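You operate a simulated robot arm through the tools that you are given. There is no shell and no other tool.

The job below is to be done with a simulated robot arm. You get a single attempt, and the scene is never put back.

JOB
Set the elevator up by the brown lot card and try a short jog up.
Fine: speed dial and pad crank to the card's numbers, pull the red stop out, press reset; the jog comes with both settings made; the cards stay where they stand.

Only the result counts: the job must be done as asked and must still hold three seconds after the hand-in. Knocking over, shifting, dropping, spilling or breaking anything else fails it.

ROBOT AND FRAMES
A 7-joint arm with a fingered hand, fixed in place. Base frame: the origin is at the foot of the arm, x ahead of it, y to its left, z up. Lengths are in cm, angles in degrees, forces in N, time in s.
Its first joint turns from -166.0 to 166.0 degrees. Payload 3.7 kg.
The tool frame sits at the grasp point between the pads (the TCP): z along the fingers, y along the line on which they close. The tips reach 2.5 cm beyond it. Largest opening 8.8 cm; the body of the gripper starts 2.9 cm behind the TCP. The gripper is a hand of 5 fingers: y runs from the thumb to the fingers, the wrist lies at [-1.3, -10.6, -17.4] in the tool frame.
Orientation is told as [roll, pitch, yaw] about the base's x, y, z axes, in that order, counted from this pose: with the fingers straight down and the wrist toward the robot, the tool's x, y and z point along [0, 1, 0], [1, 0, 0] and [0, 0, -1] of the base frame.

CONTROLS
- The arm moves only by the tool play_rows. Its argument "commands" is one flat list of numbers, 6 for each row, row after row: the shift along the base's x, y, z in mm, then the turn, a rotation vector about the base's x, y, z in degrees. In form: [tx, ty, tz, rx, ry, rz, tx, ty, tz, rx, ry, rz, ...]. A call has 1 to 20 rows; each row shifts and turns the commanded pose from where the row before left it. Each row takes 0.2 s and may step no farther than 5 cm and 8.6 degrees from the row before; otherwise, the whole call is refused. Where a pose cannot be reached the arm comes as near as it can. A force on the tool above 50 N (or 10 N above the force at the start of the call, whichever is more), or a blocked arm, ends the call early, and 0.2 s more pass. In this call time passes only in rows, and 0.2 s behind the last. It gives the time, the measured TCP pose, the force on the tool (base axes), the opening and the grip force at its end, in the units of the frame above (readings bear some noise), with the torque about the TCP (base axes, N m) and any sound that the robot's microphone picked up, and new pictures: "views" is both (left out), scene, wrist or none.
- Cameras (640 x 400 px; columns grow to the right, rows downward): "scene" is fixed at [40.11, 64.96, 165.19]; the picture's right is [-1.00, -0.05, 0.00], its down [-0.02, 0.37, -0.93] and it looks along [0.04, -0.93, -0.37] (base axes); focal length 353 px, centre (320, 200). "wrist" rides on the gripper at [5.9, -7.9, -10.5] in the tool frame; the picture's right is [-0.73, 0.32, -0.61], its down [-0.62, -0.68, 0.38] and it looks along [-0.29, 0.66, 0.70] (tool axes); focal length 234 px, centre (320, 200).
- move_fingers(index, middle, ring, little, thumb_bend, thumb_turn): sets how far each is bent, from 0 (flat) to 1 (curled in); at 0.3 the hand is open as for a grip, at 0.7 the pads meet at the TCP. One left out holds its place. A second passes; each finger stops where it meets its share of the squeeze, and holds until it gets a number again. It is the only way to open and close the hand. It gives what a move gives, with no picture; readings hold the bend of each and the force on index, middle, ring, little, thumb and palm. thumb_turn goes from beside the hand (0) to across from the fingers (1), as for a grip.
- locate(camera, pixels): for up to 12 pixels [column, row] of the newest picture of that camera ("zoom" is the newest enlarged one), the place [x, y, z] in the base frame of the surface seen there, good to about 0.2 cm. It takes no simulated time.
- enlarge(camera, box): a new picture of the part [left, top, right, bottom] of that camera's present view, enlarged. It takes no simulated time.
- close_job(): hands the job in; it is judged then, once.

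Unless the task says otherwise, let go and move clear before handing in.

The tools are called by a JSON object that holds its "name" and its "arguments". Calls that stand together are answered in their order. play_rows: Moves the arm, as the interface text tells. Its arguments: {"type":"object","properties":{"commands":{"type":"array","items":{"type":"number"}},"views":{"type":"string","enum":["both","scene","wrist","none"]}},"required":["commands"]} The other tools are called the same way: move_fingers (index, middle, ring, little, thumb_bend, thumb_turn) moves the fingers one by one; locate (camera, pixels) gives the place of the surface under pixels of a picture; enlarge (camera, box) takes an enlarged picture of a part of a camera's view; close_job () hands the job in.

At the start:

```text
time: 0.0
ee_pos: [46.82, -24.56, 145.03]
orientation: [0.0, 0.1, 0.0]
ft_force: [-0.2, -0.3, -0.2]
torque: [0.01, 0.0, 0.03]
finger_gap: 8.75
grip_force: 0.1
shape: jaw
bend: [0.3, 0.3, 0.3, 0.3, 0.3, 0.98]
finger forces: [0.1, 0.0, 0.1, 0.0, 0.0, 0.1]
```

scene: 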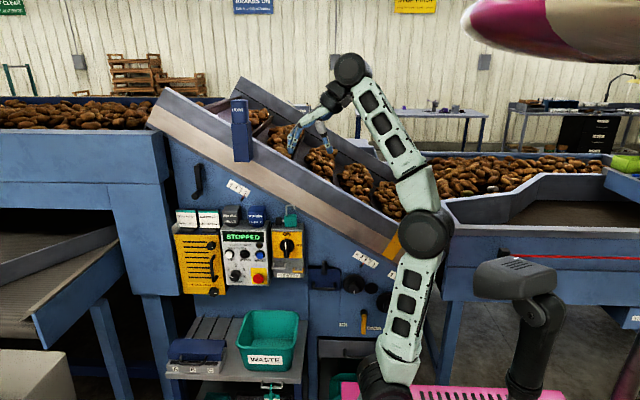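
wrist: 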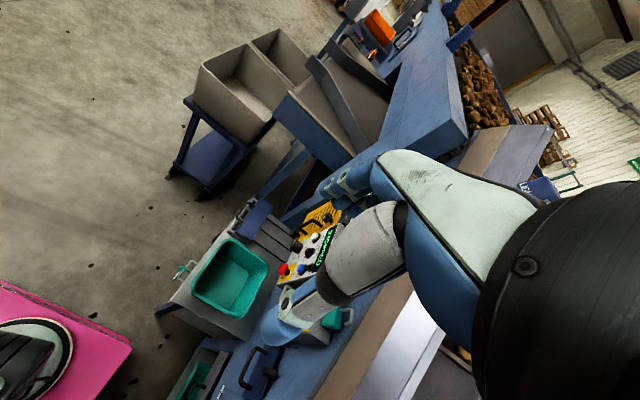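

The scene picture shows a control panel around (245,255) reading STOPPED, with cards above it around (185-260,215). I'll enlarge these areas to read the cards and controls.

{"name": "enlarge", "arguments": {"camera": "scene", "box": [165, 195, 315, 300]}}

{"name": "enlarge", "arguments": {"camera": "scene", "box": [300, 240, 420, 350]}}

```text
3.81 times, centred on (240, 248) of scene
```

zoom: 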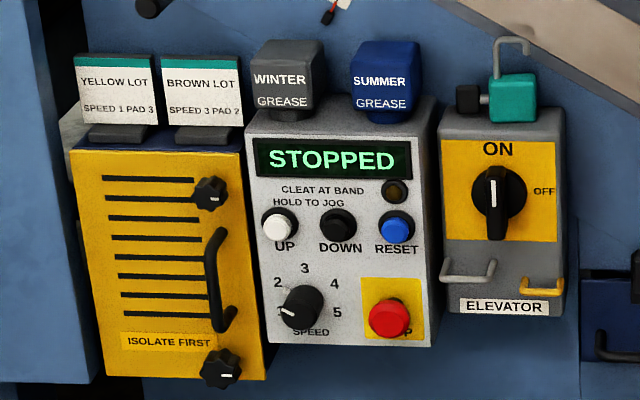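

```text
3.64 times, centred on (360, 295) of scene
```

zoom: 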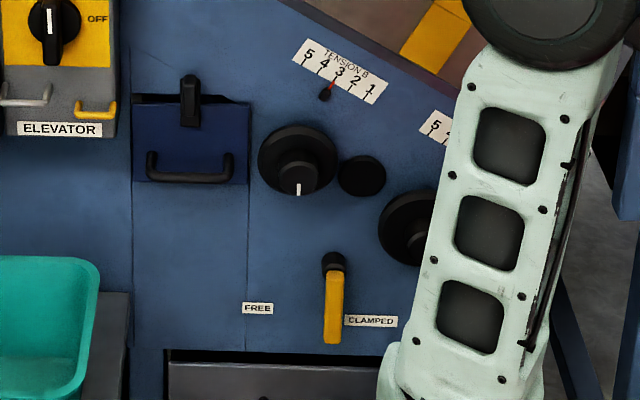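

The brown card seems to say SPEED 3 PAD 2. I'll zoom in harder to confirm it, and look for the pad crank near the scale at (238,187).

{"name": "enlarge", "arguments": {"camera": "scene", "box": [172, 205, 222, 236]}}

{"name": "enlarge", "arguments": {"camera": "scene", "box": [170, 90, 290, 210]}}

{"name": "enlarge", "arguments": {"camera": "scene", "box": [150, 290, 330, 400]}}

{"name": "enlarge", "arguments": {"camera": "scene", "box": [340, 230, 480, 340]}}

{"name": "enlarge", "arguments": {"camera": "wrist", "box": [250, 180, 370, 300]}}

```text
12.80 times, centred on (197, 220) of scene
```

zoom: 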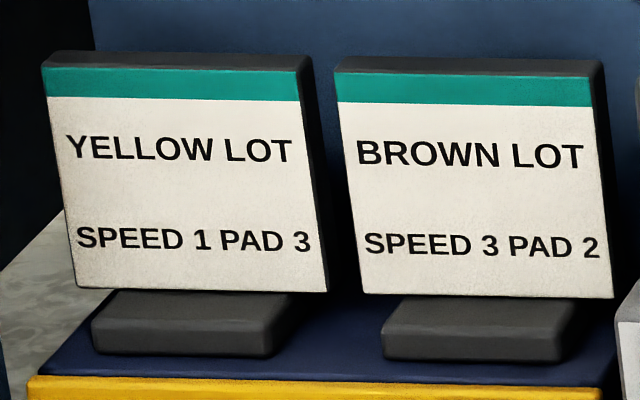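

```text
3.33 times, centred on (230, 150) of scene
```

zoom: 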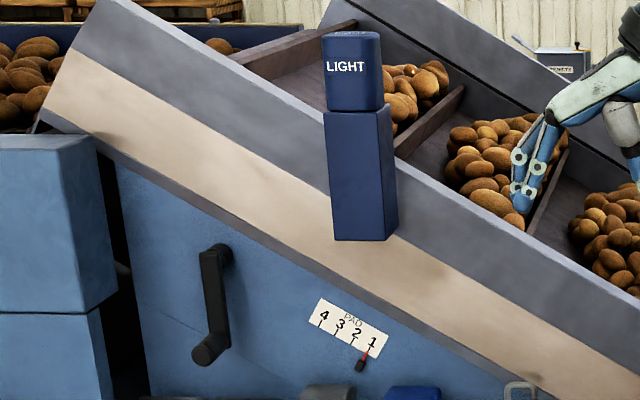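

```text
3.56 times, centred on (240, 345) of scene
```

zoom: 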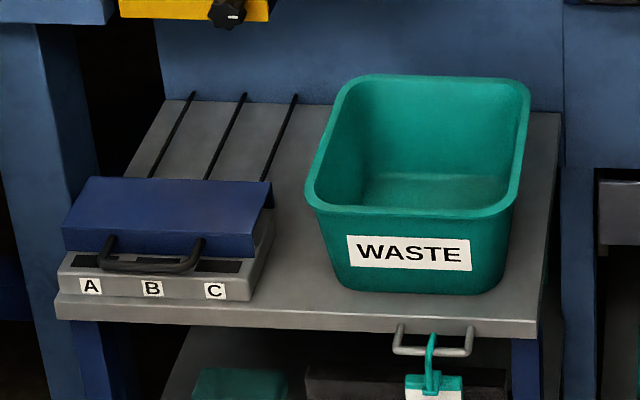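

```text
3.64 times, centred on (410, 285) of scene
```

zoom: 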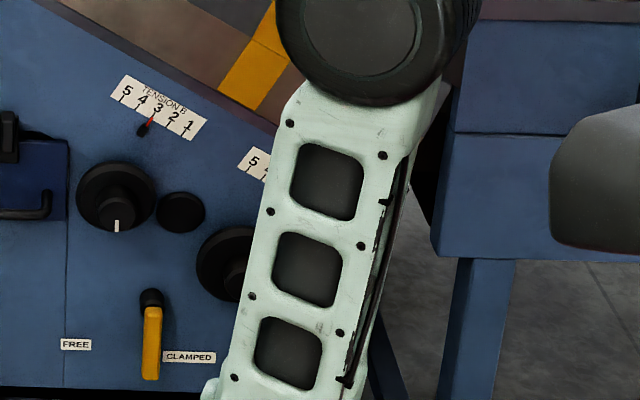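

```text
3.33 times, centred on (310, 240) of wrist
```

zoom: 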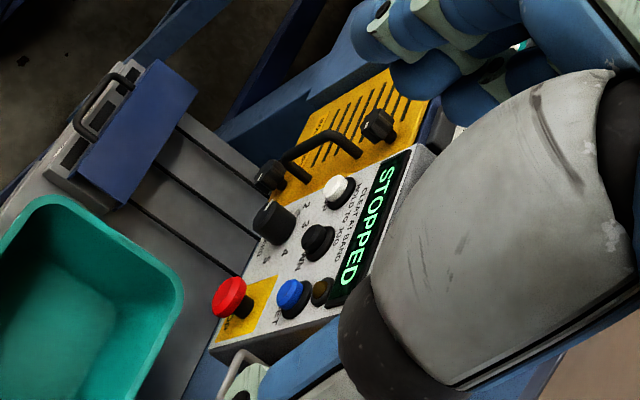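

The brown card is clearly "SPEED 3 PAD 2". The pad crank is at scene (196,180), the pad pointer is near 1, and the speed dial points at 1. I'll locate all the controls now.

{"name": "enlarge", "arguments": {"camera": "scene", "box": [215, 225, 275, 290]}}

```text
6.15 times, centred on (245, 258) of scene
```

zoom: 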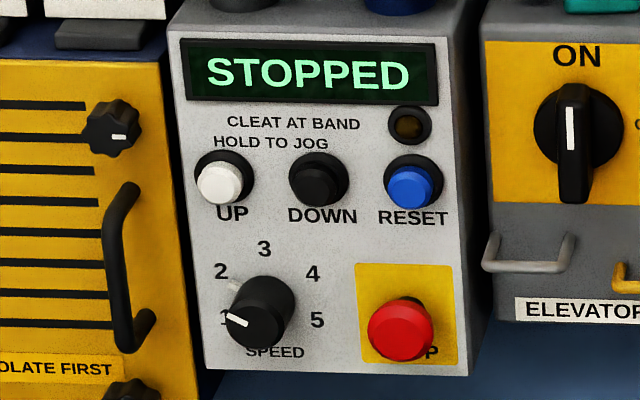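

{"name": "locate", "arguments": {"camera": "zoom", "pixels": [[219, 182], [317, 186], [409, 187], [400, 330], [262, 315], [236, 320], [305, 230], [200, 350], [440, 365], [190, 120], [440, 120], [264, 250]]}}

{"name": "locate", "arguments": {"camera": "zoom", "pixels": [[222, 272], [312, 273], [317, 320], [226, 318], [400, 290], [570, 140], [120, 130], [125, 260], [145, 330], [525, 260], [575, 200], [310, 70]]}}

{"name": "locate", "arguments": {"camera": "scene", "pixels": [[198, 166], [195, 180], [193, 195], [210, 180], [237, 195], [239, 100], [240, 140], [185, 218], [207, 219], [230, 214], [255, 214], [291, 215]]}}

```text
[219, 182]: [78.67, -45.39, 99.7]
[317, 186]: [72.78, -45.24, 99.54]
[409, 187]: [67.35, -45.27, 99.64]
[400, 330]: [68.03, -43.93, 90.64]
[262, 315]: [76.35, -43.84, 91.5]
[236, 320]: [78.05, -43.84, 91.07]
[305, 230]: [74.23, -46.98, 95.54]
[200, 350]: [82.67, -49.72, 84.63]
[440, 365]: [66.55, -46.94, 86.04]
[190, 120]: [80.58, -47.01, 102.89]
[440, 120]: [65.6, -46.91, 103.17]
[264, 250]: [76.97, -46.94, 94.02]
```

```text
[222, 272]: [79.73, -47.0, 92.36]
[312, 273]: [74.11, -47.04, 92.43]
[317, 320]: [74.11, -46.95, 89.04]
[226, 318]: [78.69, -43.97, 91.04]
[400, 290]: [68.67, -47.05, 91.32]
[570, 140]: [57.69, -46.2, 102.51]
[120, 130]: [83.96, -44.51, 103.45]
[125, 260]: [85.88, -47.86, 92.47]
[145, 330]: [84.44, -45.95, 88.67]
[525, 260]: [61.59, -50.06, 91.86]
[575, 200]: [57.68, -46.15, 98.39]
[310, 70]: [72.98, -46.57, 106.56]
```

```text
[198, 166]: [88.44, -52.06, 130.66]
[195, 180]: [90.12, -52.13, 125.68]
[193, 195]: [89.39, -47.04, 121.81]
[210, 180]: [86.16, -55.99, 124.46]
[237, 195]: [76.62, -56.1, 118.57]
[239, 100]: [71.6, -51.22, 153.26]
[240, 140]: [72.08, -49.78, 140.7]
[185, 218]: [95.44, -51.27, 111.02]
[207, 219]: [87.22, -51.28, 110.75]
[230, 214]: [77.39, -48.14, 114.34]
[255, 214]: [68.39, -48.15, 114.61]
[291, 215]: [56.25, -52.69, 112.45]
```

Panel face is at y≈-47, and the crank pivots near (88.4,-52,130.7) with its handle at about (89.4,-47,121.8). I'll locate the arm and the nearby obstacles (slanted plate, cards, light post) before planning.

{"name": "locate", "arguments": {"camera": "scene", "pixels": [[385, 380], [410, 230], [375, 120], [350, 70], [310, 130], [450, 390], [200, 140], [180, 115], [260, 180], [300, 210], [195, 150], [222, 150]]}}

{"name": "enlarge", "arguments": {"camera": "scene", "box": [180, 150, 220, 205]}}

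{"name": "enlarge", "arguments": {"camera": "scene", "box": [225, 175, 255, 200]}}

```text
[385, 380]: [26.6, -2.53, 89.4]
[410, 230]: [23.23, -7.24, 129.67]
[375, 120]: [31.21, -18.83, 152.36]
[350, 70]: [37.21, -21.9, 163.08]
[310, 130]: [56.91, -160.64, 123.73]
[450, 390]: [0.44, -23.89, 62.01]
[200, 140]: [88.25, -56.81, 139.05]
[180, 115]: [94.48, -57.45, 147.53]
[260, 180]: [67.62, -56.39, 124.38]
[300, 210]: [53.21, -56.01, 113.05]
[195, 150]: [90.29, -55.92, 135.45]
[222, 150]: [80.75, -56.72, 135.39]
```

```text
7.27 times, centred on (200, 178) of scene
```

zoom: 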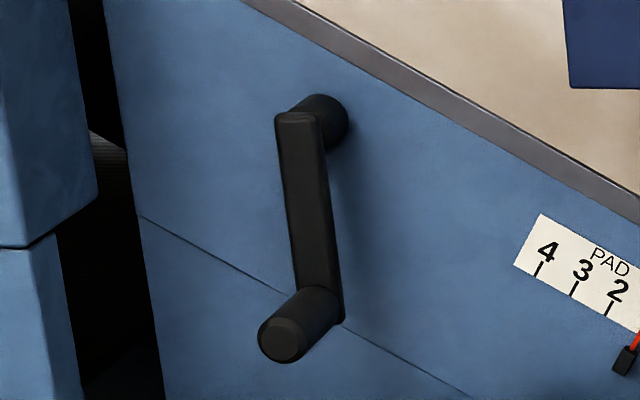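

```text
16.00 times, centred on (240, 188) of scene
```

zoom: 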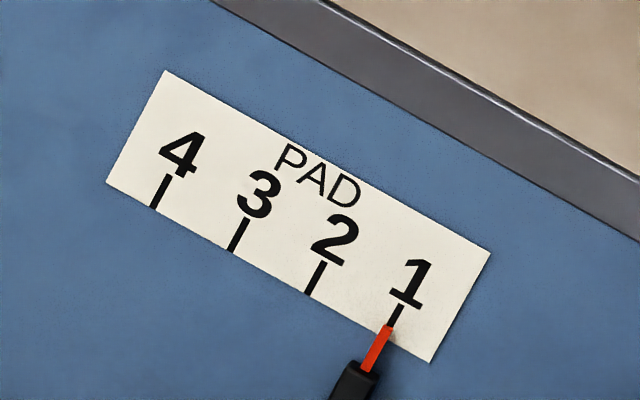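

The crank area is clear: the slanted plate is nearly flush at y≈-57, and the pad pointer is at 1. I'll roll the hand to point at the wall (-y) while moving it toward x≈74, well clear of everything.

{"name": "play_rows", "arguments": {"commands": [25, 5, -10, -8.2, 0, 0, 25, 5, -10, -8.2, 0, 0, 25, 5, -10, -8.2, 0, 0, 25, 5, -10, -8.2, 0, 0, 25, 5, -10, -8.2, 0, 0, 25, 0, -10, -8.2, 0, 0], "views": "both"}}

```text
time: 1.4
ee_pos: [61.81, -22.29, 139.17]
orientation: [-49.3, 0.0, 0.0]
ft_force: [-0.6, -0.2, 0.6]
torque: [0.03, -0.02, 0.01]
finger_gap: 8.77
grip_force: 0.0
shape: jaw
bend: [0.3, 0.3, 0.3, 0.3, 0.3, 0.98]
finger forces: [0.1, 0.0, 0.1, 0.0, 0.0, 0.0]
```

scene: 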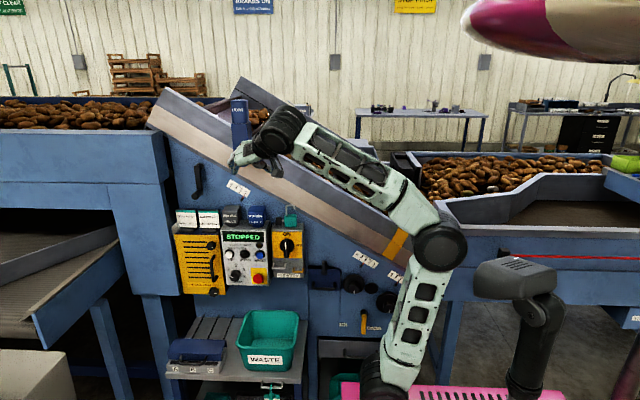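
wrist: 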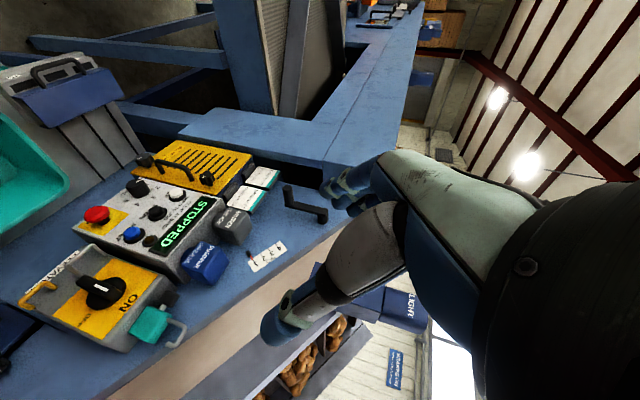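

The arm moved freely to (61.8,-22.3,139.2), and the wrist picture shows the crank (305,205) and panel clearly. I'll finish the roll to -90 and approach x≈84.

{"name": "play_rows", "arguments": {"commands": [30, 0, -15, -8.2, 0, 0, 30, 0, -15, -8.2, 0, 0, 30, 0, -20, -8.2, 0, 0, 30, 0, -25, -8.2, 0, 0, 30, 0, -25, -7.9, 0, 0], "views": "both"}}

```text
time: 2.6
ee_pos: [76.87, -22.23, 129.02]
orientation: [-90.0, -0.1, 0.1]
ft_force: [0.6, 0.0, 0.8]
torque: [0.0, 0.01, 0.03]
finger_gap: 8.77
grip_force: 0.1
shape: jaw
bend: [0.3, 0.3, 0.3, 0.3, 0.3, 0.98]
finger forces: [0.0, 0.0, 0.1, 0.0, 0.0, 0.0]
```

scene: 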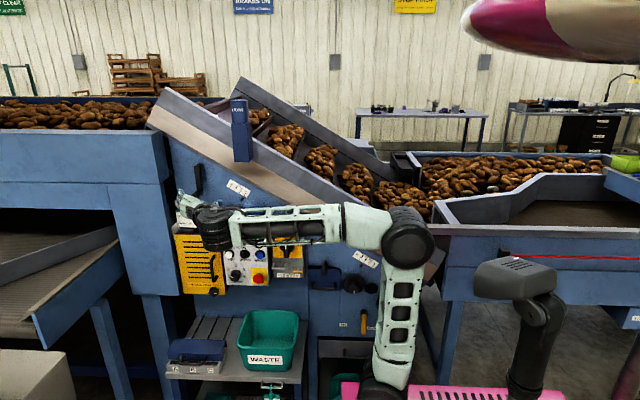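
wrist: 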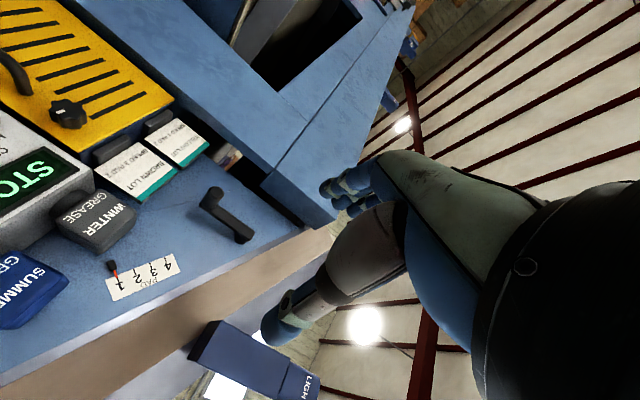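

The hand now points at the wall; in the wrist picture the fingers are at about (345,190) and the thumb at (285,315). I'll look closer at the fingers and the crank.

{"name": "enlarge", "arguments": {"camera": "wrist", "box": [250, 130, 450, 350]}}

{"name": "enlarge", "arguments": {"camera": "scene", "box": [165, 150, 245, 250]}}

```text
1.82 times, centred on (350, 240) of wrist
```

zoom: 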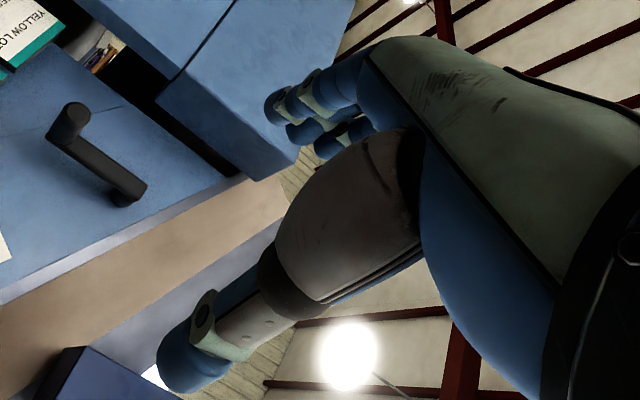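

```text
4.00 times, centred on (205, 200) of scene
```

zoom: 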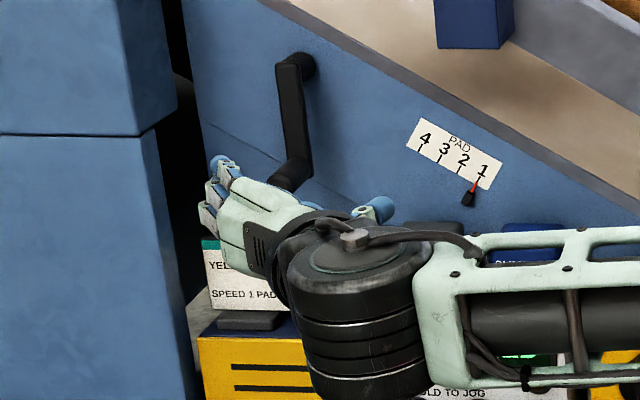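

The crank handle is visible between hand and wall in the scene zoom at about (290,175). I'll locate its parts from both cameras.

{"name": "locate", "arguments": {"camera": "zoom", "pixels": [[283, 180], [290, 172], [298, 162], [303, 168], [292, 120], [303, 60], [286, 64], [312, 66], [274, 184], [222, 165], [212, 195], [378, 207]]}}

{"name": "locate", "arguments": {"camera": "wrist", "pixels": [[216, 192], [208, 203], [240, 238], [226, 216], [202, 205], [209, 212], [325, 188], [335, 200], [352, 208], [272, 335], [268, 320], [290, 300]]}}

```text
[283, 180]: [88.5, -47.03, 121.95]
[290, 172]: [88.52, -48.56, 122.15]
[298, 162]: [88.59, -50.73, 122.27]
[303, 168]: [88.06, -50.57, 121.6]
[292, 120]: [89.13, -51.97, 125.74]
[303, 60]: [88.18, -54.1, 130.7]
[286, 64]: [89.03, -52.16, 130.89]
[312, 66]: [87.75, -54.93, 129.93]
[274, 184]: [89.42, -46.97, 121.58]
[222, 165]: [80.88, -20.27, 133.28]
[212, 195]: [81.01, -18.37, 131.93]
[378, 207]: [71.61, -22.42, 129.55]
```

```text
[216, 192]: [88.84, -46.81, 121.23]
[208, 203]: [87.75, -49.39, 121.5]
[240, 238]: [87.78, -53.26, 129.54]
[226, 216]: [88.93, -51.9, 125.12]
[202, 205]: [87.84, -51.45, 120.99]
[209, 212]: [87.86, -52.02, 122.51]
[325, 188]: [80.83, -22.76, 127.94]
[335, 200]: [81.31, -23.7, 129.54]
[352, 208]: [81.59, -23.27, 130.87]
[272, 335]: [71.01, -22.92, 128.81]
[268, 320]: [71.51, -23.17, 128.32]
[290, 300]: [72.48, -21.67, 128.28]
```

The handle runs from y≈-52 to -47 at about x 88.9, z 121.5, with its pivot near z 130.5. I'll line the hand up with it at y≈-34 and look again before going in.

{"name": "play_rows", "arguments": {"commands": [30, -20, -19, 0, 0, 0, 30, -20, -19, 0, 0, 0, 30, -30, -19, 0, 0, 0, 30, -30, -18, 0, 0, 0], "views": "both"}}

```text
time: 3.6
ee_pos: [88.81, -32.24, 121.53]
orientation: [-89.9, 0.0, 0.0]
ft_force: [0.7, -0.7, 0.4]
torque: [0.01, -0.01, 0.02]
finger_gap: 8.78
grip_force: 0.1
shape: jaw
bend: [0.3, 0.3, 0.3, 0.3, 0.3, 0.98]
finger forces: [0.1, 0.0, 0.0, 0.0, 0.1, 0.0]
```

scene: 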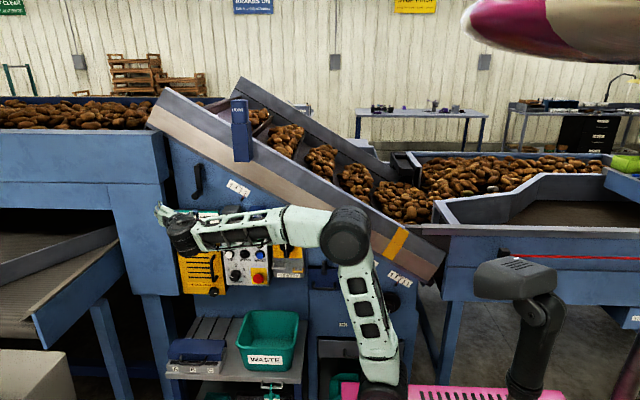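
wrist: 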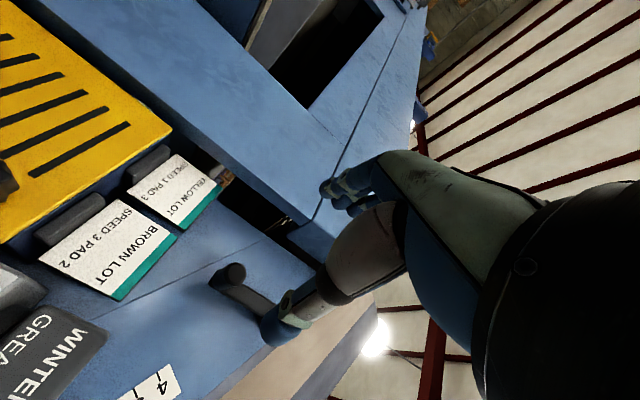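

The hand is aligned at (88.8,-32.2,121.5). Before going in, I'll check how far the blue box on the +x side (scene (150,180)) sticks out, since the crank circle swings that way.

{"name": "locate", "arguments": {"camera": "scene", "pixels": [[160, 170], [150, 190], [163, 190], [168, 200], [150, 170], [175, 170], [140, 210], [155, 230], [166, 140], [120, 160]]}}

{"name": "locate", "arguments": {"camera": "wrist", "pixels": [[237, 270], [225, 275], [235, 290], [244, 278], [300, 220], [330, 200], [270, 190], [296, 224], [320, 160], [262, 300]]}}

{"name": "enlarge", "arguments": {"camera": "wrist", "box": [180, 230, 300, 340]}}

```text
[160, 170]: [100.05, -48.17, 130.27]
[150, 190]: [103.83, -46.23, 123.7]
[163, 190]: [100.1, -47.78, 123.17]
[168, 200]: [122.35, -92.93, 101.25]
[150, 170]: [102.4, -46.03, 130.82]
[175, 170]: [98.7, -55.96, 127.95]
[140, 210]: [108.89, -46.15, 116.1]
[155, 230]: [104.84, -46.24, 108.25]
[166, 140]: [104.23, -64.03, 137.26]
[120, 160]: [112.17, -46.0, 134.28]
```

```text
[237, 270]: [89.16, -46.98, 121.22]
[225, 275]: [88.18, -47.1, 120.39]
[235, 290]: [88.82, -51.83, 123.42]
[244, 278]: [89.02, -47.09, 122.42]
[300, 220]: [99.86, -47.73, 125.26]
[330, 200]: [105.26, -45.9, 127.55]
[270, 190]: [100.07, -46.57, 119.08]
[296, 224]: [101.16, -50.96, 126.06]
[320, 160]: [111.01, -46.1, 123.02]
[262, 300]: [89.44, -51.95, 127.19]
```

```text
3.64 times, centred on (240, 285) of wrist
```

zoom: 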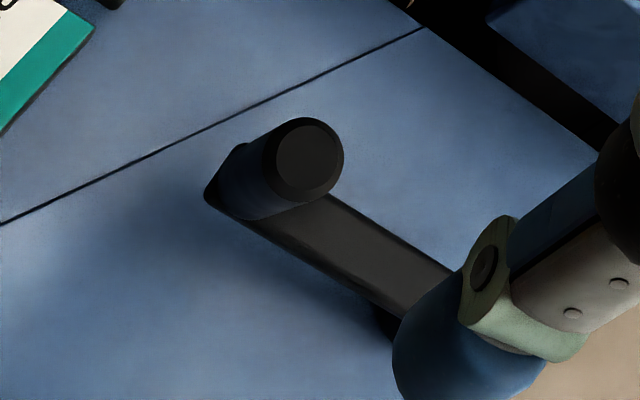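

The box's front face is at y≈-46 with its near edge at x≈100, so there is no room for fingers outside the handle when it swings to +x. I'll push the handle around with one extended index finger instead, so I'll set up a pointing hand now.

{"name": "move_fingers", "arguments": {"index": 0, "middle": 1, "ring": 1, "little": 1}}

{"name": "play_rows", "arguments": {"commands": [0, 0, 0, 0, 0, 0], "views": "both"}}

```text
time: 4.6
ee_pos: [88.79, -32.22, 121.45]
orientation: [-90.0, 0.0, 0.0]
ft_force: [0.1, 0.0, 0.0]
torque: [-0.01, -0.02, 0.0]
finger_gap: 11.78
grip_force: 0.1
shape: fingers
bend: [0.0, 1.0, 1.0, 1.0, 0.3, 0.98]
finger forces: [0.1, 0.0, 0.0, 0.1, 0.0, 0.0]
```

```text
time: 5.0
ee_pos: [88.79, -32.14, 121.49]
orientation: [-89.9, 0.0, 0.1]
ft_force: [-0.3, -0.1, -0.5]
torque: [-0.02, 0.02, -0.02]
finger_gap: 11.79
grip_force: 0.0
shape: fingers
bend: [0.0, 1.0, 1.0, 1.0, 0.3, 0.98]
finger forces: [0.0, 0.0, 0.0, 0.0, 0.1, 0.0]
```

scene: 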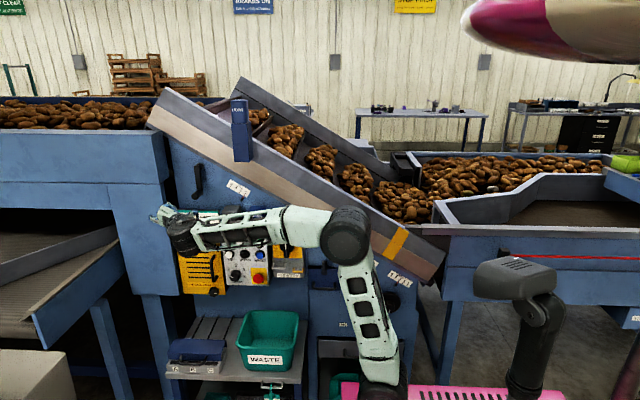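
wrist: 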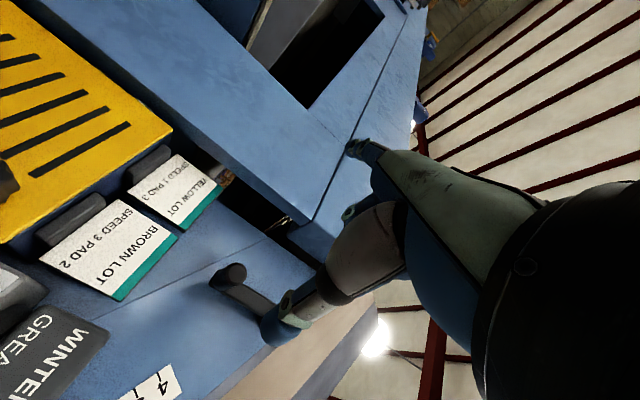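

The index is straight now, with its tip near (352,148) in the wrist picture, and the other fingers are curled. I'll zoom in to find the fingertip's offset in the tool frame.

{"name": "enlarge", "arguments": {"camera": "wrist", "box": [310, 120, 430, 240]}}

{"name": "enlarge", "arguments": {"camera": "scene", "box": [140, 180, 240, 260]}}

{"name": "locate", "arguments": {"camera": "wrist", "pixels": [[348, 148], [353, 150], [360, 148], [372, 150], [350, 155], [376, 185], [350, 212], [360, 140]]}}

```text
3.33 times, centred on (370, 180) of wrist
```

zoom: 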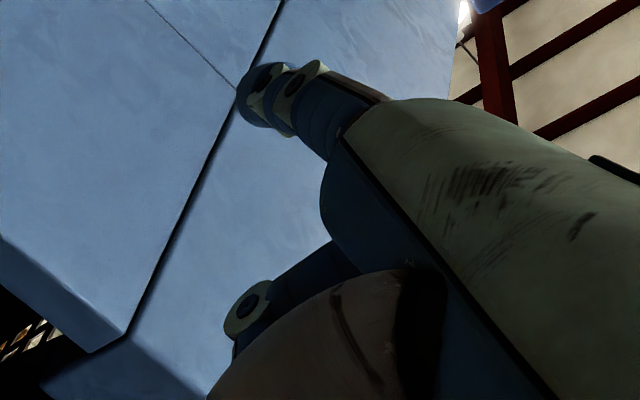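

```text
5.00 times, centred on (190, 220) of scene
```

zoom: 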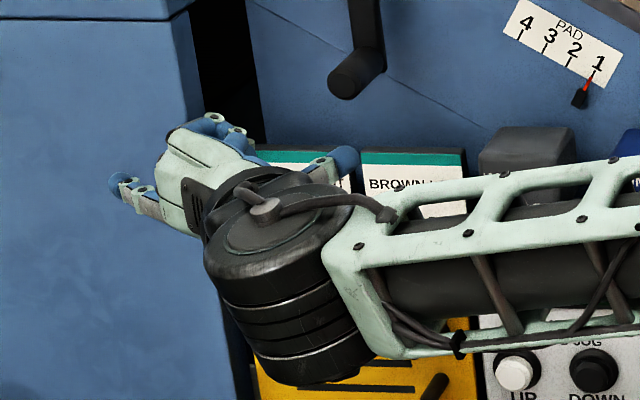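

```text
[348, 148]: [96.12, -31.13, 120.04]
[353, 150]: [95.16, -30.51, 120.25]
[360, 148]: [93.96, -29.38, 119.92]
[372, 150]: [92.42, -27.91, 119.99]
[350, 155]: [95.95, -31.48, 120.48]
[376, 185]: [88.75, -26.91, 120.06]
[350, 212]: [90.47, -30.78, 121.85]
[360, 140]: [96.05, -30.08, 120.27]
```

The straight index points about 57° off the tool axis, toward +x, so I need to choose the finger pose carefully. First I'll check the arm's geometry to see how much reach remains.

{"name": "locate", "arguments": {"camera": "scene", "pixels": [[345, 235], [385, 385], [375, 330], [360, 290], [185, 235], [300, 225], [345, 215], [345, 255]]}}

{"name": "enlarge", "arguments": {"camera": "scene", "box": [300, 180, 460, 400]}}

```text
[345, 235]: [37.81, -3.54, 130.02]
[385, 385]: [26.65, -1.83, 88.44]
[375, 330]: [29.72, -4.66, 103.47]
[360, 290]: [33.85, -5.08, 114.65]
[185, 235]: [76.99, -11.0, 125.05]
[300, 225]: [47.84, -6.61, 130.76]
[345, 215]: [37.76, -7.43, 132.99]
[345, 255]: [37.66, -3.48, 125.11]
```

```text
1.82 times, centred on (380, 290) of scene
```

zoom: 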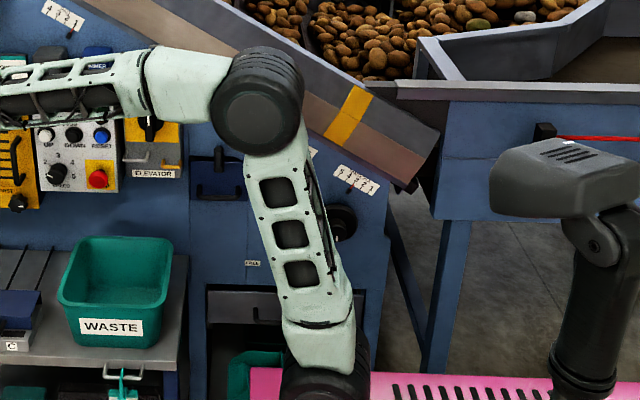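

At a slight bend the index should line up with the tool axis. I'll set the index to 0.28 and yaw the hand -15°, pulling back a little, then measure where the fingertip really is.

{"name": "move_fingers", "arguments": {"index": 0.28}}

{"name": "play_rows", "arguments": {"commands": [-20, 0, 0, 0, 0, -7.5, -20, 0, 5, 0, 0, -7.5], "views": "both"}}

```text
time: 6.0
ee_pos: [88.79, -32.19, 121.52]
orientation: [-89.9, 0.0, -0.1]
ft_force: [-0.8, 0.5, 0.1]
torque: [0.01, 0.0, -0.02]
finger_gap: 8.73
grip_force: 0.0
shape: fingers
bend: [0.28, 1.0, 1.0, 1.0, 0.3, 0.98]
finger forces: [0.0, 0.1, 0.0, 0.0, 0.0, 0.1]
```

```text
time: 6.6
ee_pos: [84.62, -32.14, 122.01]
orientation: [-89.9, 0.0, -15.1]
ft_force: [0.4, -0.4, 0.0]
torque: [-0.01, -0.01, -0.05]
finger_gap: 8.71
grip_force: 0.1
shape: fingers
bend: [0.28, 1.0, 1.0, 1.0, 0.3, 0.98]
finger forces: [0.0, 0.0, 0.0, 0.0, 0.0, 0.1]
```

scene: 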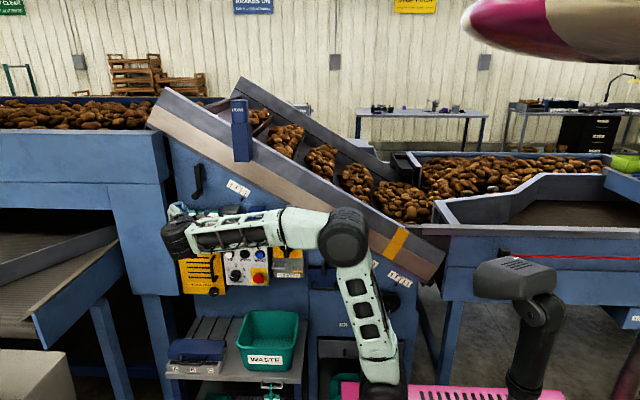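
wrist: 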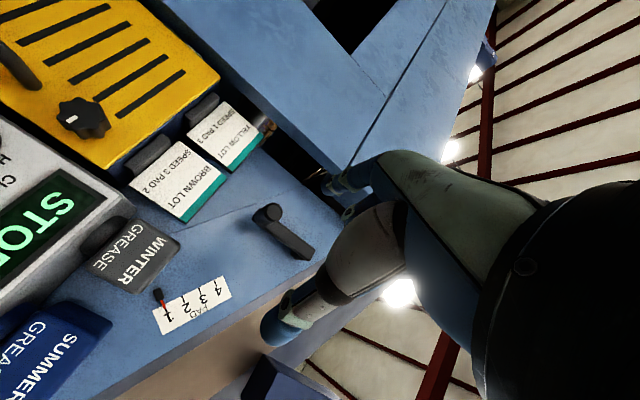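

The index tip now shows near (325,185) in the wrist picture with the crank at (285,230). I'll measure the tip and handle positions precisely.

{"name": "enlarge", "arguments": {"camera": "scene", "box": [150, 150, 250, 240]}}

{"name": "enlarge", "arguments": {"camera": "wrist", "box": [240, 150, 400, 280]}}

{"name": "locate", "arguments": {"camera": "wrist", "pixels": [[323, 183], [328, 178], [326, 188], [333, 183], [345, 178], [348, 212], [270, 212], [262, 220], [290, 236], [303, 252], [275, 206], [280, 215]]}}

```text
4.44 times, centred on (200, 195) of scene
```

zoom: 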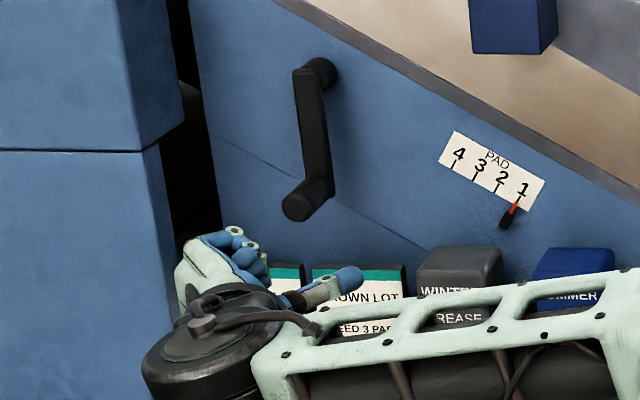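

```text
3.08 times, centred on (320, 215) of wrist
```

zoom: 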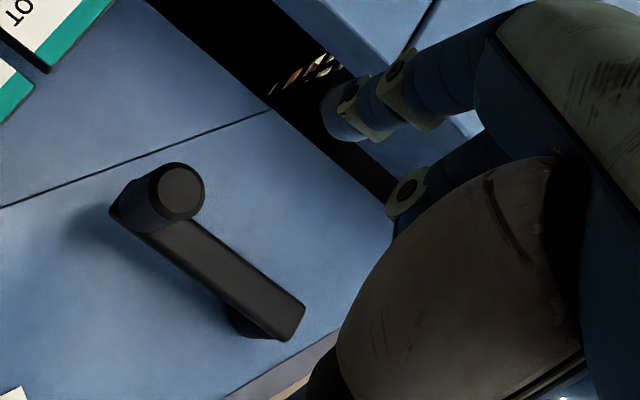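

```text
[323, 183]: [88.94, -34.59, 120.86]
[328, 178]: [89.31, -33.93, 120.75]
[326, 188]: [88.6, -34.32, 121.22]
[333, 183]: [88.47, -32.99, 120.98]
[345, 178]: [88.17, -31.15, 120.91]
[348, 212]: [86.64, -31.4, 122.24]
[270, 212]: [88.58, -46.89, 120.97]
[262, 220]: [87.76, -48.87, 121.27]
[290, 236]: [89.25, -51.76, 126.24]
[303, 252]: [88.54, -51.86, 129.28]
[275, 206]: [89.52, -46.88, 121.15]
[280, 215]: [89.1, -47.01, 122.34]
```

Fingertip centre sits about (+4.6,-2.9,-0.9) from the TCP, and the handle centre is near (88.9, 121.4). I need the hub centre, so I'll zoom on the crank in the scene view.

{"name": "enlarge", "arguments": {"camera": "scene", "box": [180, 155, 220, 205]}}

```text
8.00 times, centred on (200, 180) of scene
```

zoom: 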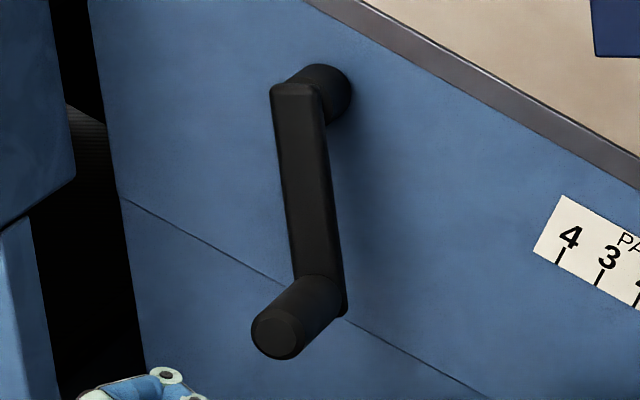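

{"name": "locate", "arguments": {"camera": "zoom", "pixels": [[275, 95], [312, 95], [293, 105], [283, 180], [318, 180], [293, 270], [332, 270], [274, 338], [256, 335], [292, 340], [325, 75], [340, 95]]}}

```text
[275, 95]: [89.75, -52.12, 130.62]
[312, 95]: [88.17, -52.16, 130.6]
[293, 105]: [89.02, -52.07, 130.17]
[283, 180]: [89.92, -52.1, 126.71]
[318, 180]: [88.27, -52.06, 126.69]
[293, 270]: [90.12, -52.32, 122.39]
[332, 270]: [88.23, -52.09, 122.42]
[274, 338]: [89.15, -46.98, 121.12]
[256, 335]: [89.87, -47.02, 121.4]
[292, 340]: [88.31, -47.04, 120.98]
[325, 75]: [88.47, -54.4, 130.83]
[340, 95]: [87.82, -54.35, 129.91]
```

The hub is near (89.0,130.0), crank radius ≈8.85, with the handle straight down. I'll slide the finger in beside the handle on its -x side, leaving about 0.8 cm gap.

{"name": "play_rows", "arguments": {"commands": [-28, 0, 2, 0, 0, 0, 0, -45, 0, 0, 0, 0, 0, -45, 0, 0, 0, 0, 0, -45, 0, 0, 0, 0, 0, -2, 0, 0, 0, 0], "views": "both"}}

```text
time: 7.8
ee_pos: [81.92, -46.0, 122.23]
orientation: [-89.9, 0.0, -15.0]
ft_force: [0.1, -1.1, -0.2]
torque: [0.03, 0.05, 0.02]
finger_gap: 8.7
grip_force: 0.0
shape: fingers
bend: [0.28, 1.0, 1.0, 1.0, 0.3, 0.98]
finger forces: [0.0, 0.0, 0.0, 0.0, 0.0, 0.1]
```

scene: 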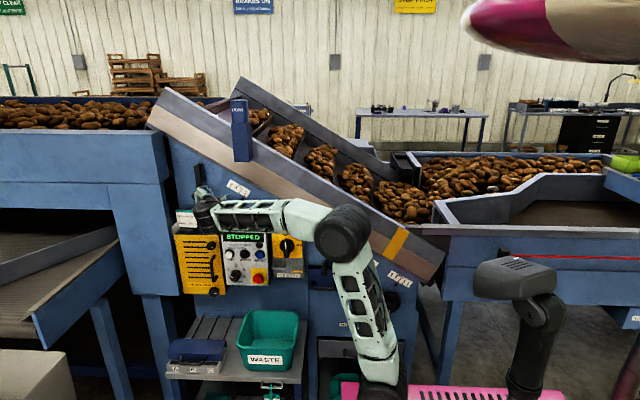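
wrist: 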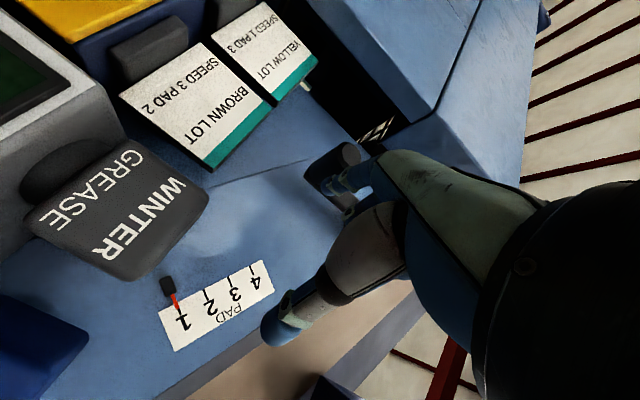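

The finger has gone in beside the handle with no force, and the pad scale is readable at (215,305) in the wrist picture. I'll zoom in to check the clearance.

{"name": "enlarge", "arguments": {"camera": "wrist", "box": [280, 120, 400, 230]}}

{"name": "enlarge", "arguments": {"camera": "scene", "box": [165, 155, 235, 240]}}

```text
3.64 times, centred on (340, 175) of wrist
```

zoom: 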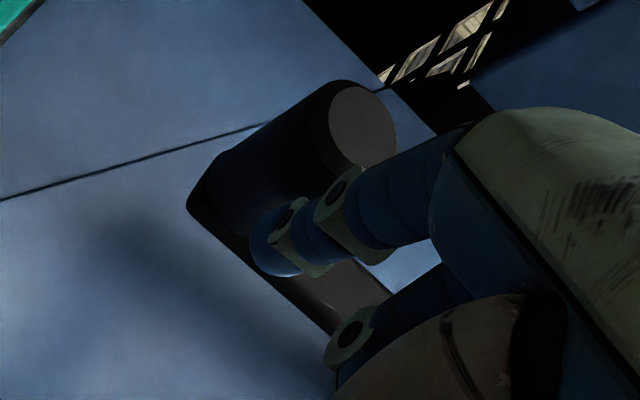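

```text
4.71 times, centred on (200, 198) of scene
```

zoom: 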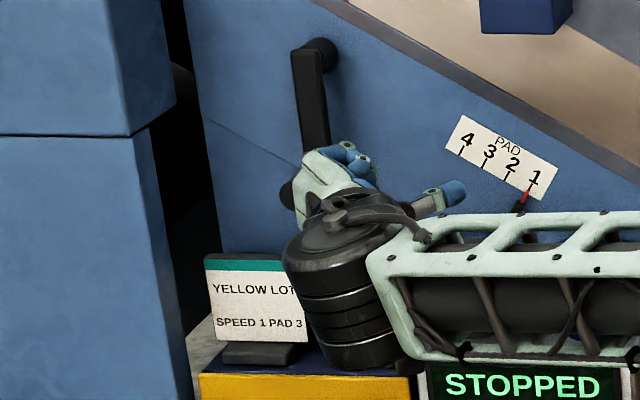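

The finger sits beside the handle with a small gap. I'll push it gently toward +x (front-clockwise) about 30° and watch the pointer.

{"name": "play_rows", "arguments": {"commands": [7, 0, 1, 0, 0, 0, 12, 0, -1, 0, 0, 0, 11, 0, -1, 0, 0, 0, 12, 0, 1, 0, 0, 0, 11, 0, 3, 0, 0, 0], "views": "wrist"}}

{"name": "enlarge", "arguments": {"camera": "wrist", "box": [130, 120, 400, 340]}}

{"name": "enlarge", "arguments": {"camera": "scene", "box": [165, 155, 255, 240]}}

```text
time: 9.0
ee_pos: [87.32, -45.9, 122.68]
orientation: [-89.9, 0.0, -15.0]
ft_force: [-3.5, -0.9, 0.2]
torque: [-0.02, 0.02, -0.14]
finger_gap: 8.14
grip_force: 2.4
shape: fingers
bend: [0.33, 1.0, 1.0, 1.0, 0.3, 0.98]
finger forces: [4.4, 0.1, 0.0, 0.0, 0.0, 0.0]
```

wrist: 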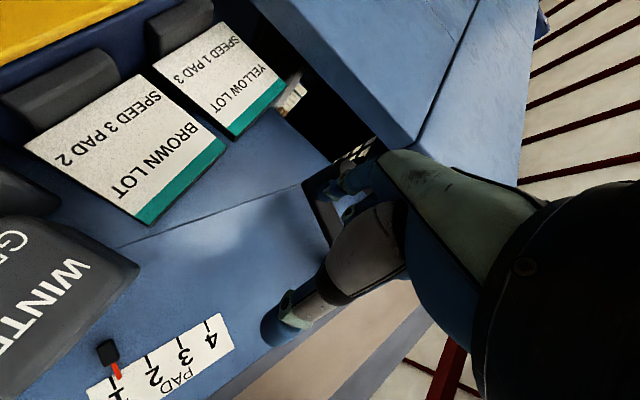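

```text
1.82 times, centred on (265, 230) of wrist
```

zoom: 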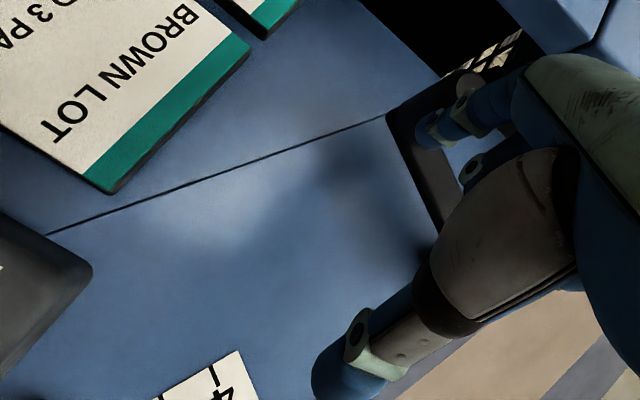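

```text
4.71 times, centred on (210, 198) of scene
```

zoom: 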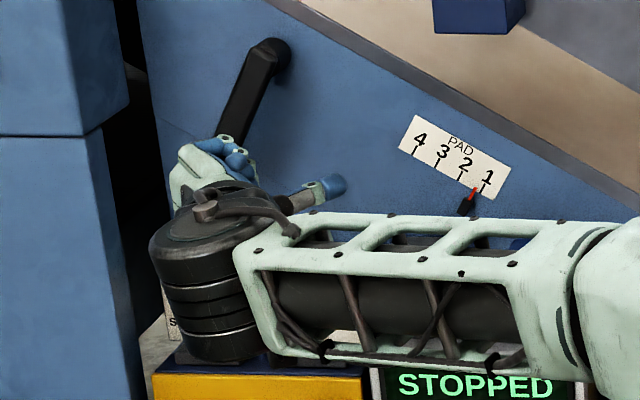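

The crank turned (only about 4 N on the finger) and the pointer has left 1, moving toward 2. I'll read it closely.

{"name": "enlarge", "arguments": {"camera": "scene", "box": [225, 175, 255, 200]}}

{"name": "enlarge", "arguments": {"camera": "scene", "box": [180, 155, 230, 200]}}

```text
16.00 times, centred on (240, 188) of scene
```

zoom: 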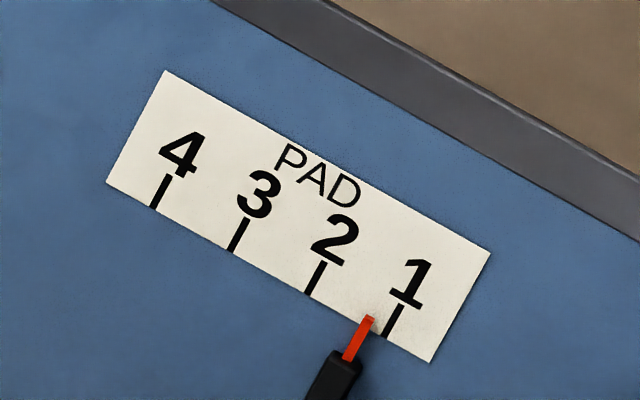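

```text
8.89 times, centred on (205, 178) of scene
```

zoom: 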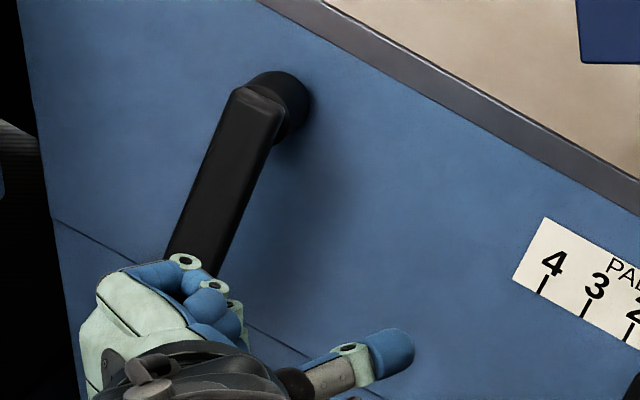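

The pointer moved about a quarter of a division for roughly 28° of crank, so one division is around 110–120°. I'll keep pushing along the arc in small steps to about 50° more and recheck.

{"name": "play_rows", "arguments": {"commands": [8.2, 0, 3.2, 0, 0, 0, 8.3, 0, 4.2, 0, 0, 0, 7.7, 0, 5, 0, 0, 0, 7.2, 0, 5.8, 0, 0, 0, 6.6, 0, 6.6, 0, 0, 0, 5.8, 0, 7.2, 0, 0, 0], "views": "wrist"}}

{"name": "enlarge", "arguments": {"camera": "scene", "box": [225, 175, 255, 200]}}

{"name": "enlarge", "arguments": {"camera": "scene", "box": [150, 150, 240, 240]}}

```text
time: 10.4
ee_pos: [91.66, -45.86, 125.79]
orientation: [-90.0, 0.0, -15.0]
ft_force: [-6.6, 0.7, -1.6]
torque: [0.02, 0.1, -0.12]
finger_gap: 7.79
grip_force: 3.3
shape: fingers
bend: [0.36, 1.0, 1.0, 1.0, 0.3, 0.98]
finger forces: [6.4, 0.1, 0.0, 0.0, 0.0, 0.0]
```

wrist: 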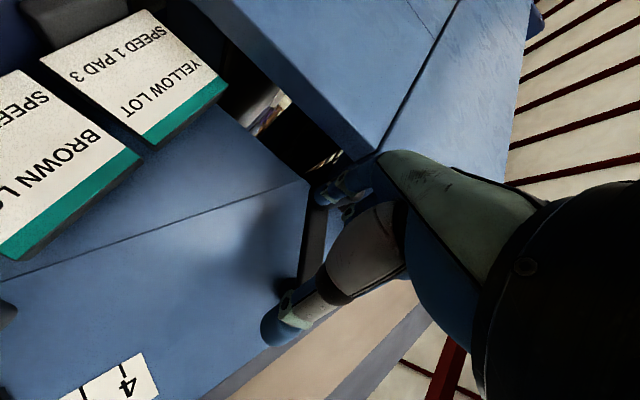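

```text
16.00 times, centred on (240, 188) of scene
```

zoom: 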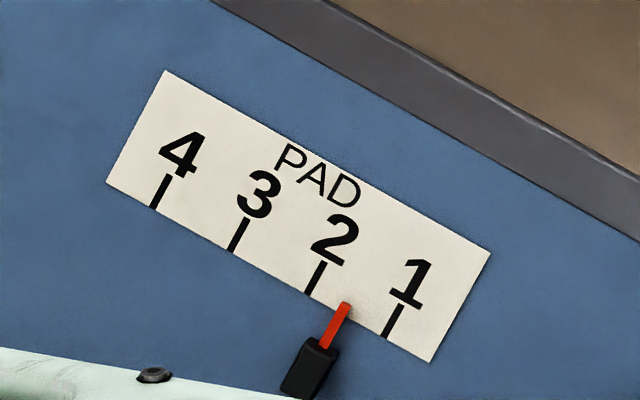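

```text
4.44 times, centred on (195, 195) of scene
```

zoom: 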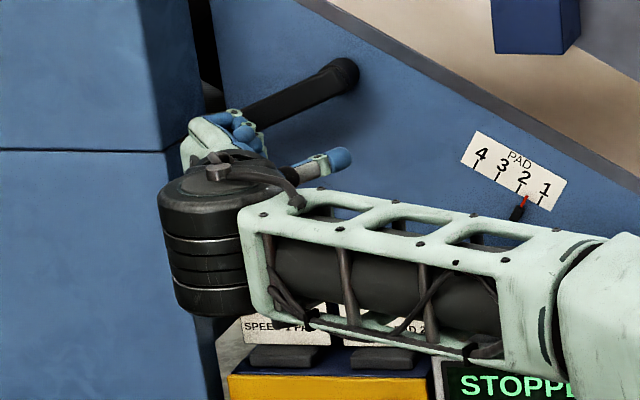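

The pointer is at about 1.52 after roughly 63°, so about 120° makes one division. I'll continue up the arc past the +x extreme, stopping a little short of 2.

{"name": "play_rows", "arguments": {"commands": [5, 0, 7.8, 0, 0, 0, 4.2, 0, 8.2, 0, 0, 0, 3.4, 0, 8.7, 0, 0, 0, 2.4, 0, 8.9, 0, 0, 0, 1.4, 0, 9.1, 0, 0, 0, 0.5, 0, 9.3, 0, 0, 0, -0.5, 0, 9.3, 0, 0, 0], "views": "both"}}

{"name": "enlarge", "arguments": {"camera": "scene", "box": [225, 175, 255, 200]}}

{"name": "enlarge", "arguments": {"camera": "scene", "box": [150, 140, 240, 230]}}

```text
time: 12.0
ee_pos: [93.28, -45.79, 131.87]
orientation: [-89.9, 0.0, -15.0]
ft_force: [-1.8, -0.1, -5.7]
torque: [0.09, 0.2, -0.08]
finger_gap: 8.32
grip_force: 2.3
shape: fingers
bend: [0.31, 1.0, 1.0, 1.0, 0.3, 0.98]
finger forces: [4.6, 0.1, 0.0, 0.1, 0.0, 0.0]
```

scene: 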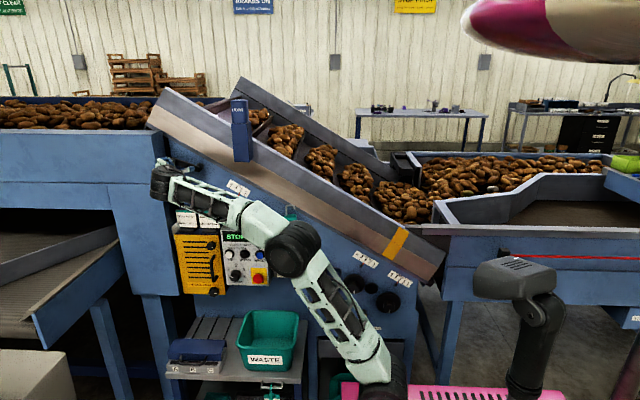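
wrist: 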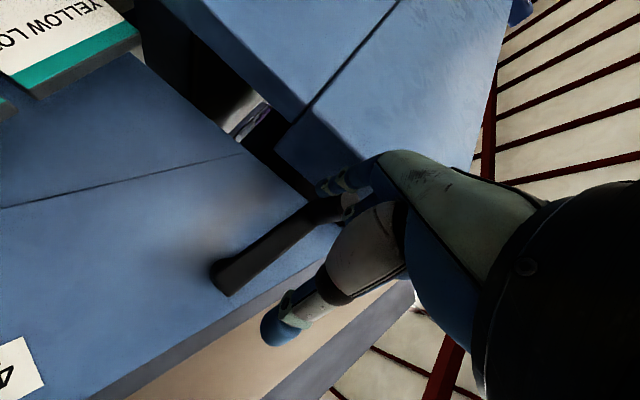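

```text
16.00 times, centred on (240, 188) of scene
```

zoom: 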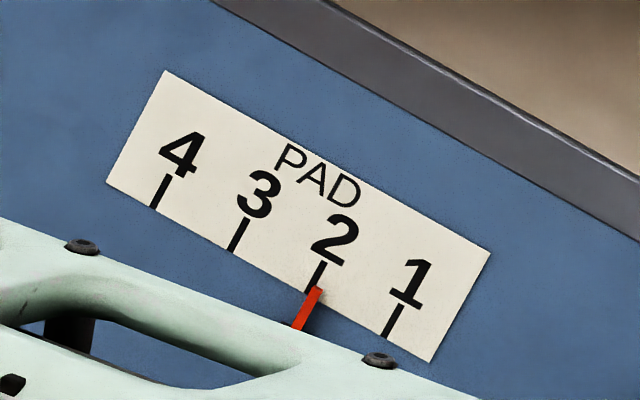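

```text
4.44 times, centred on (195, 185) of scene
```

zoom: 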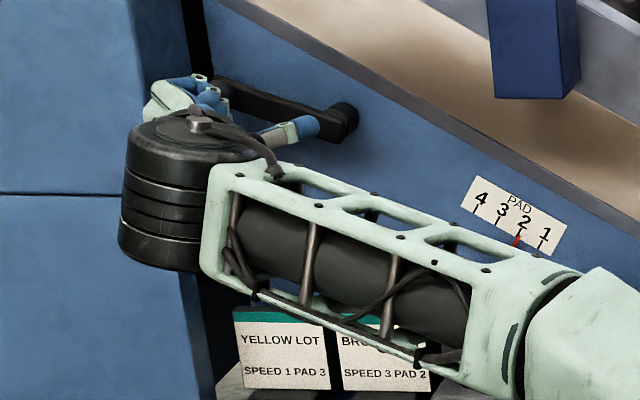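

The pointer is now at about 1.9, just right of the 2 tick. I'll push about 9° more and re-read.

{"name": "play_rows", "arguments": {"commands": [-0.7, 0, 4.6, 0, 0, 0, -0.8, 0, 4.6, 0, 0, 0, -1.1, 0, 4.5, 0, 0, 0], "views": "none"}}

{"name": "enlarge", "arguments": {"camera": "scene", "box": [225, 175, 255, 200]}}

```text
time: 12.8
ee_pos: [93.22, -45.9, 133.27]
orientation: [-89.9, 0.0, -14.9]
ft_force: [-1.0, 0.1, -5.6]
torque: [0.05, 0.18, -0.02]
finger_gap: 8.46
grip_force: 2.0
shape: fingers
bend: [0.29, 1.0, 1.0, 1.0, 0.3, 0.98]
finger forces: [4.5, 0.0, 0.1, 0.1, 0.0, 0.1]
```

```text
16.00 times, centred on (240, 188) of scene
```

zoom: 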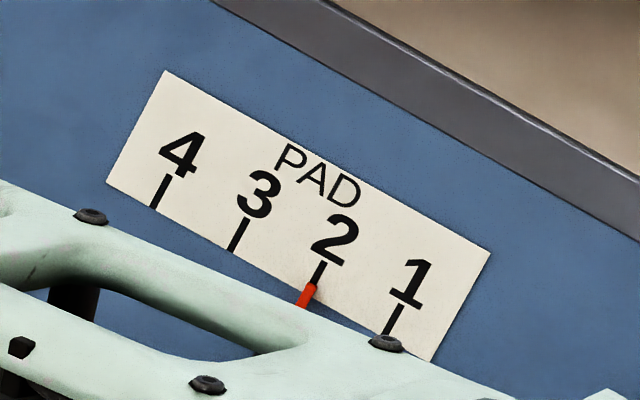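

The pointer is nearly on the 2 tick (about 1.98). One more small nudge of about 3°.

{"name": "play_rows", "arguments": {"commands": [-1.0, 0, 4, 0, 0, 0], "views": "none"}}

{"name": "enlarge", "arguments": {"camera": "scene", "box": [232, 180, 248, 192]}}

```text
time: 13.2
ee_pos: [93.12, -45.86, 133.69]
orientation: [-89.8, 0.0, -15.1]
ft_force: [1.0, -0.3, -4.5]
torque: [0.04, 0.22, 0.01]
finger_gap: 8.76
grip_force: 1.2
shape: fingers
bend: [0.28, 1.0, 1.0, 1.0, 0.3, 0.98]
finger forces: [3.6, 0.1, 0.1, 0.0, 0.0, 0.0]
```

```text
16.00 times, centred on (240, 186) of scene
```

zoom: 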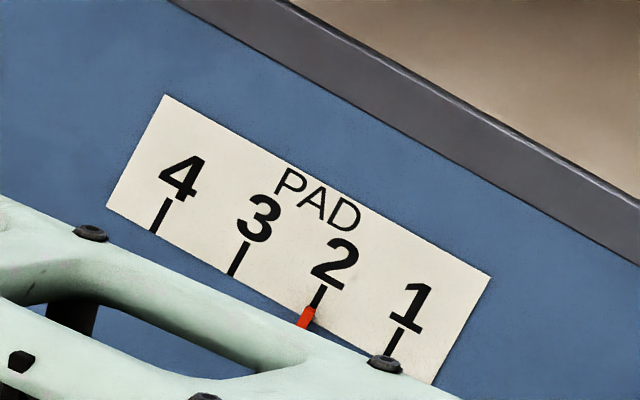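

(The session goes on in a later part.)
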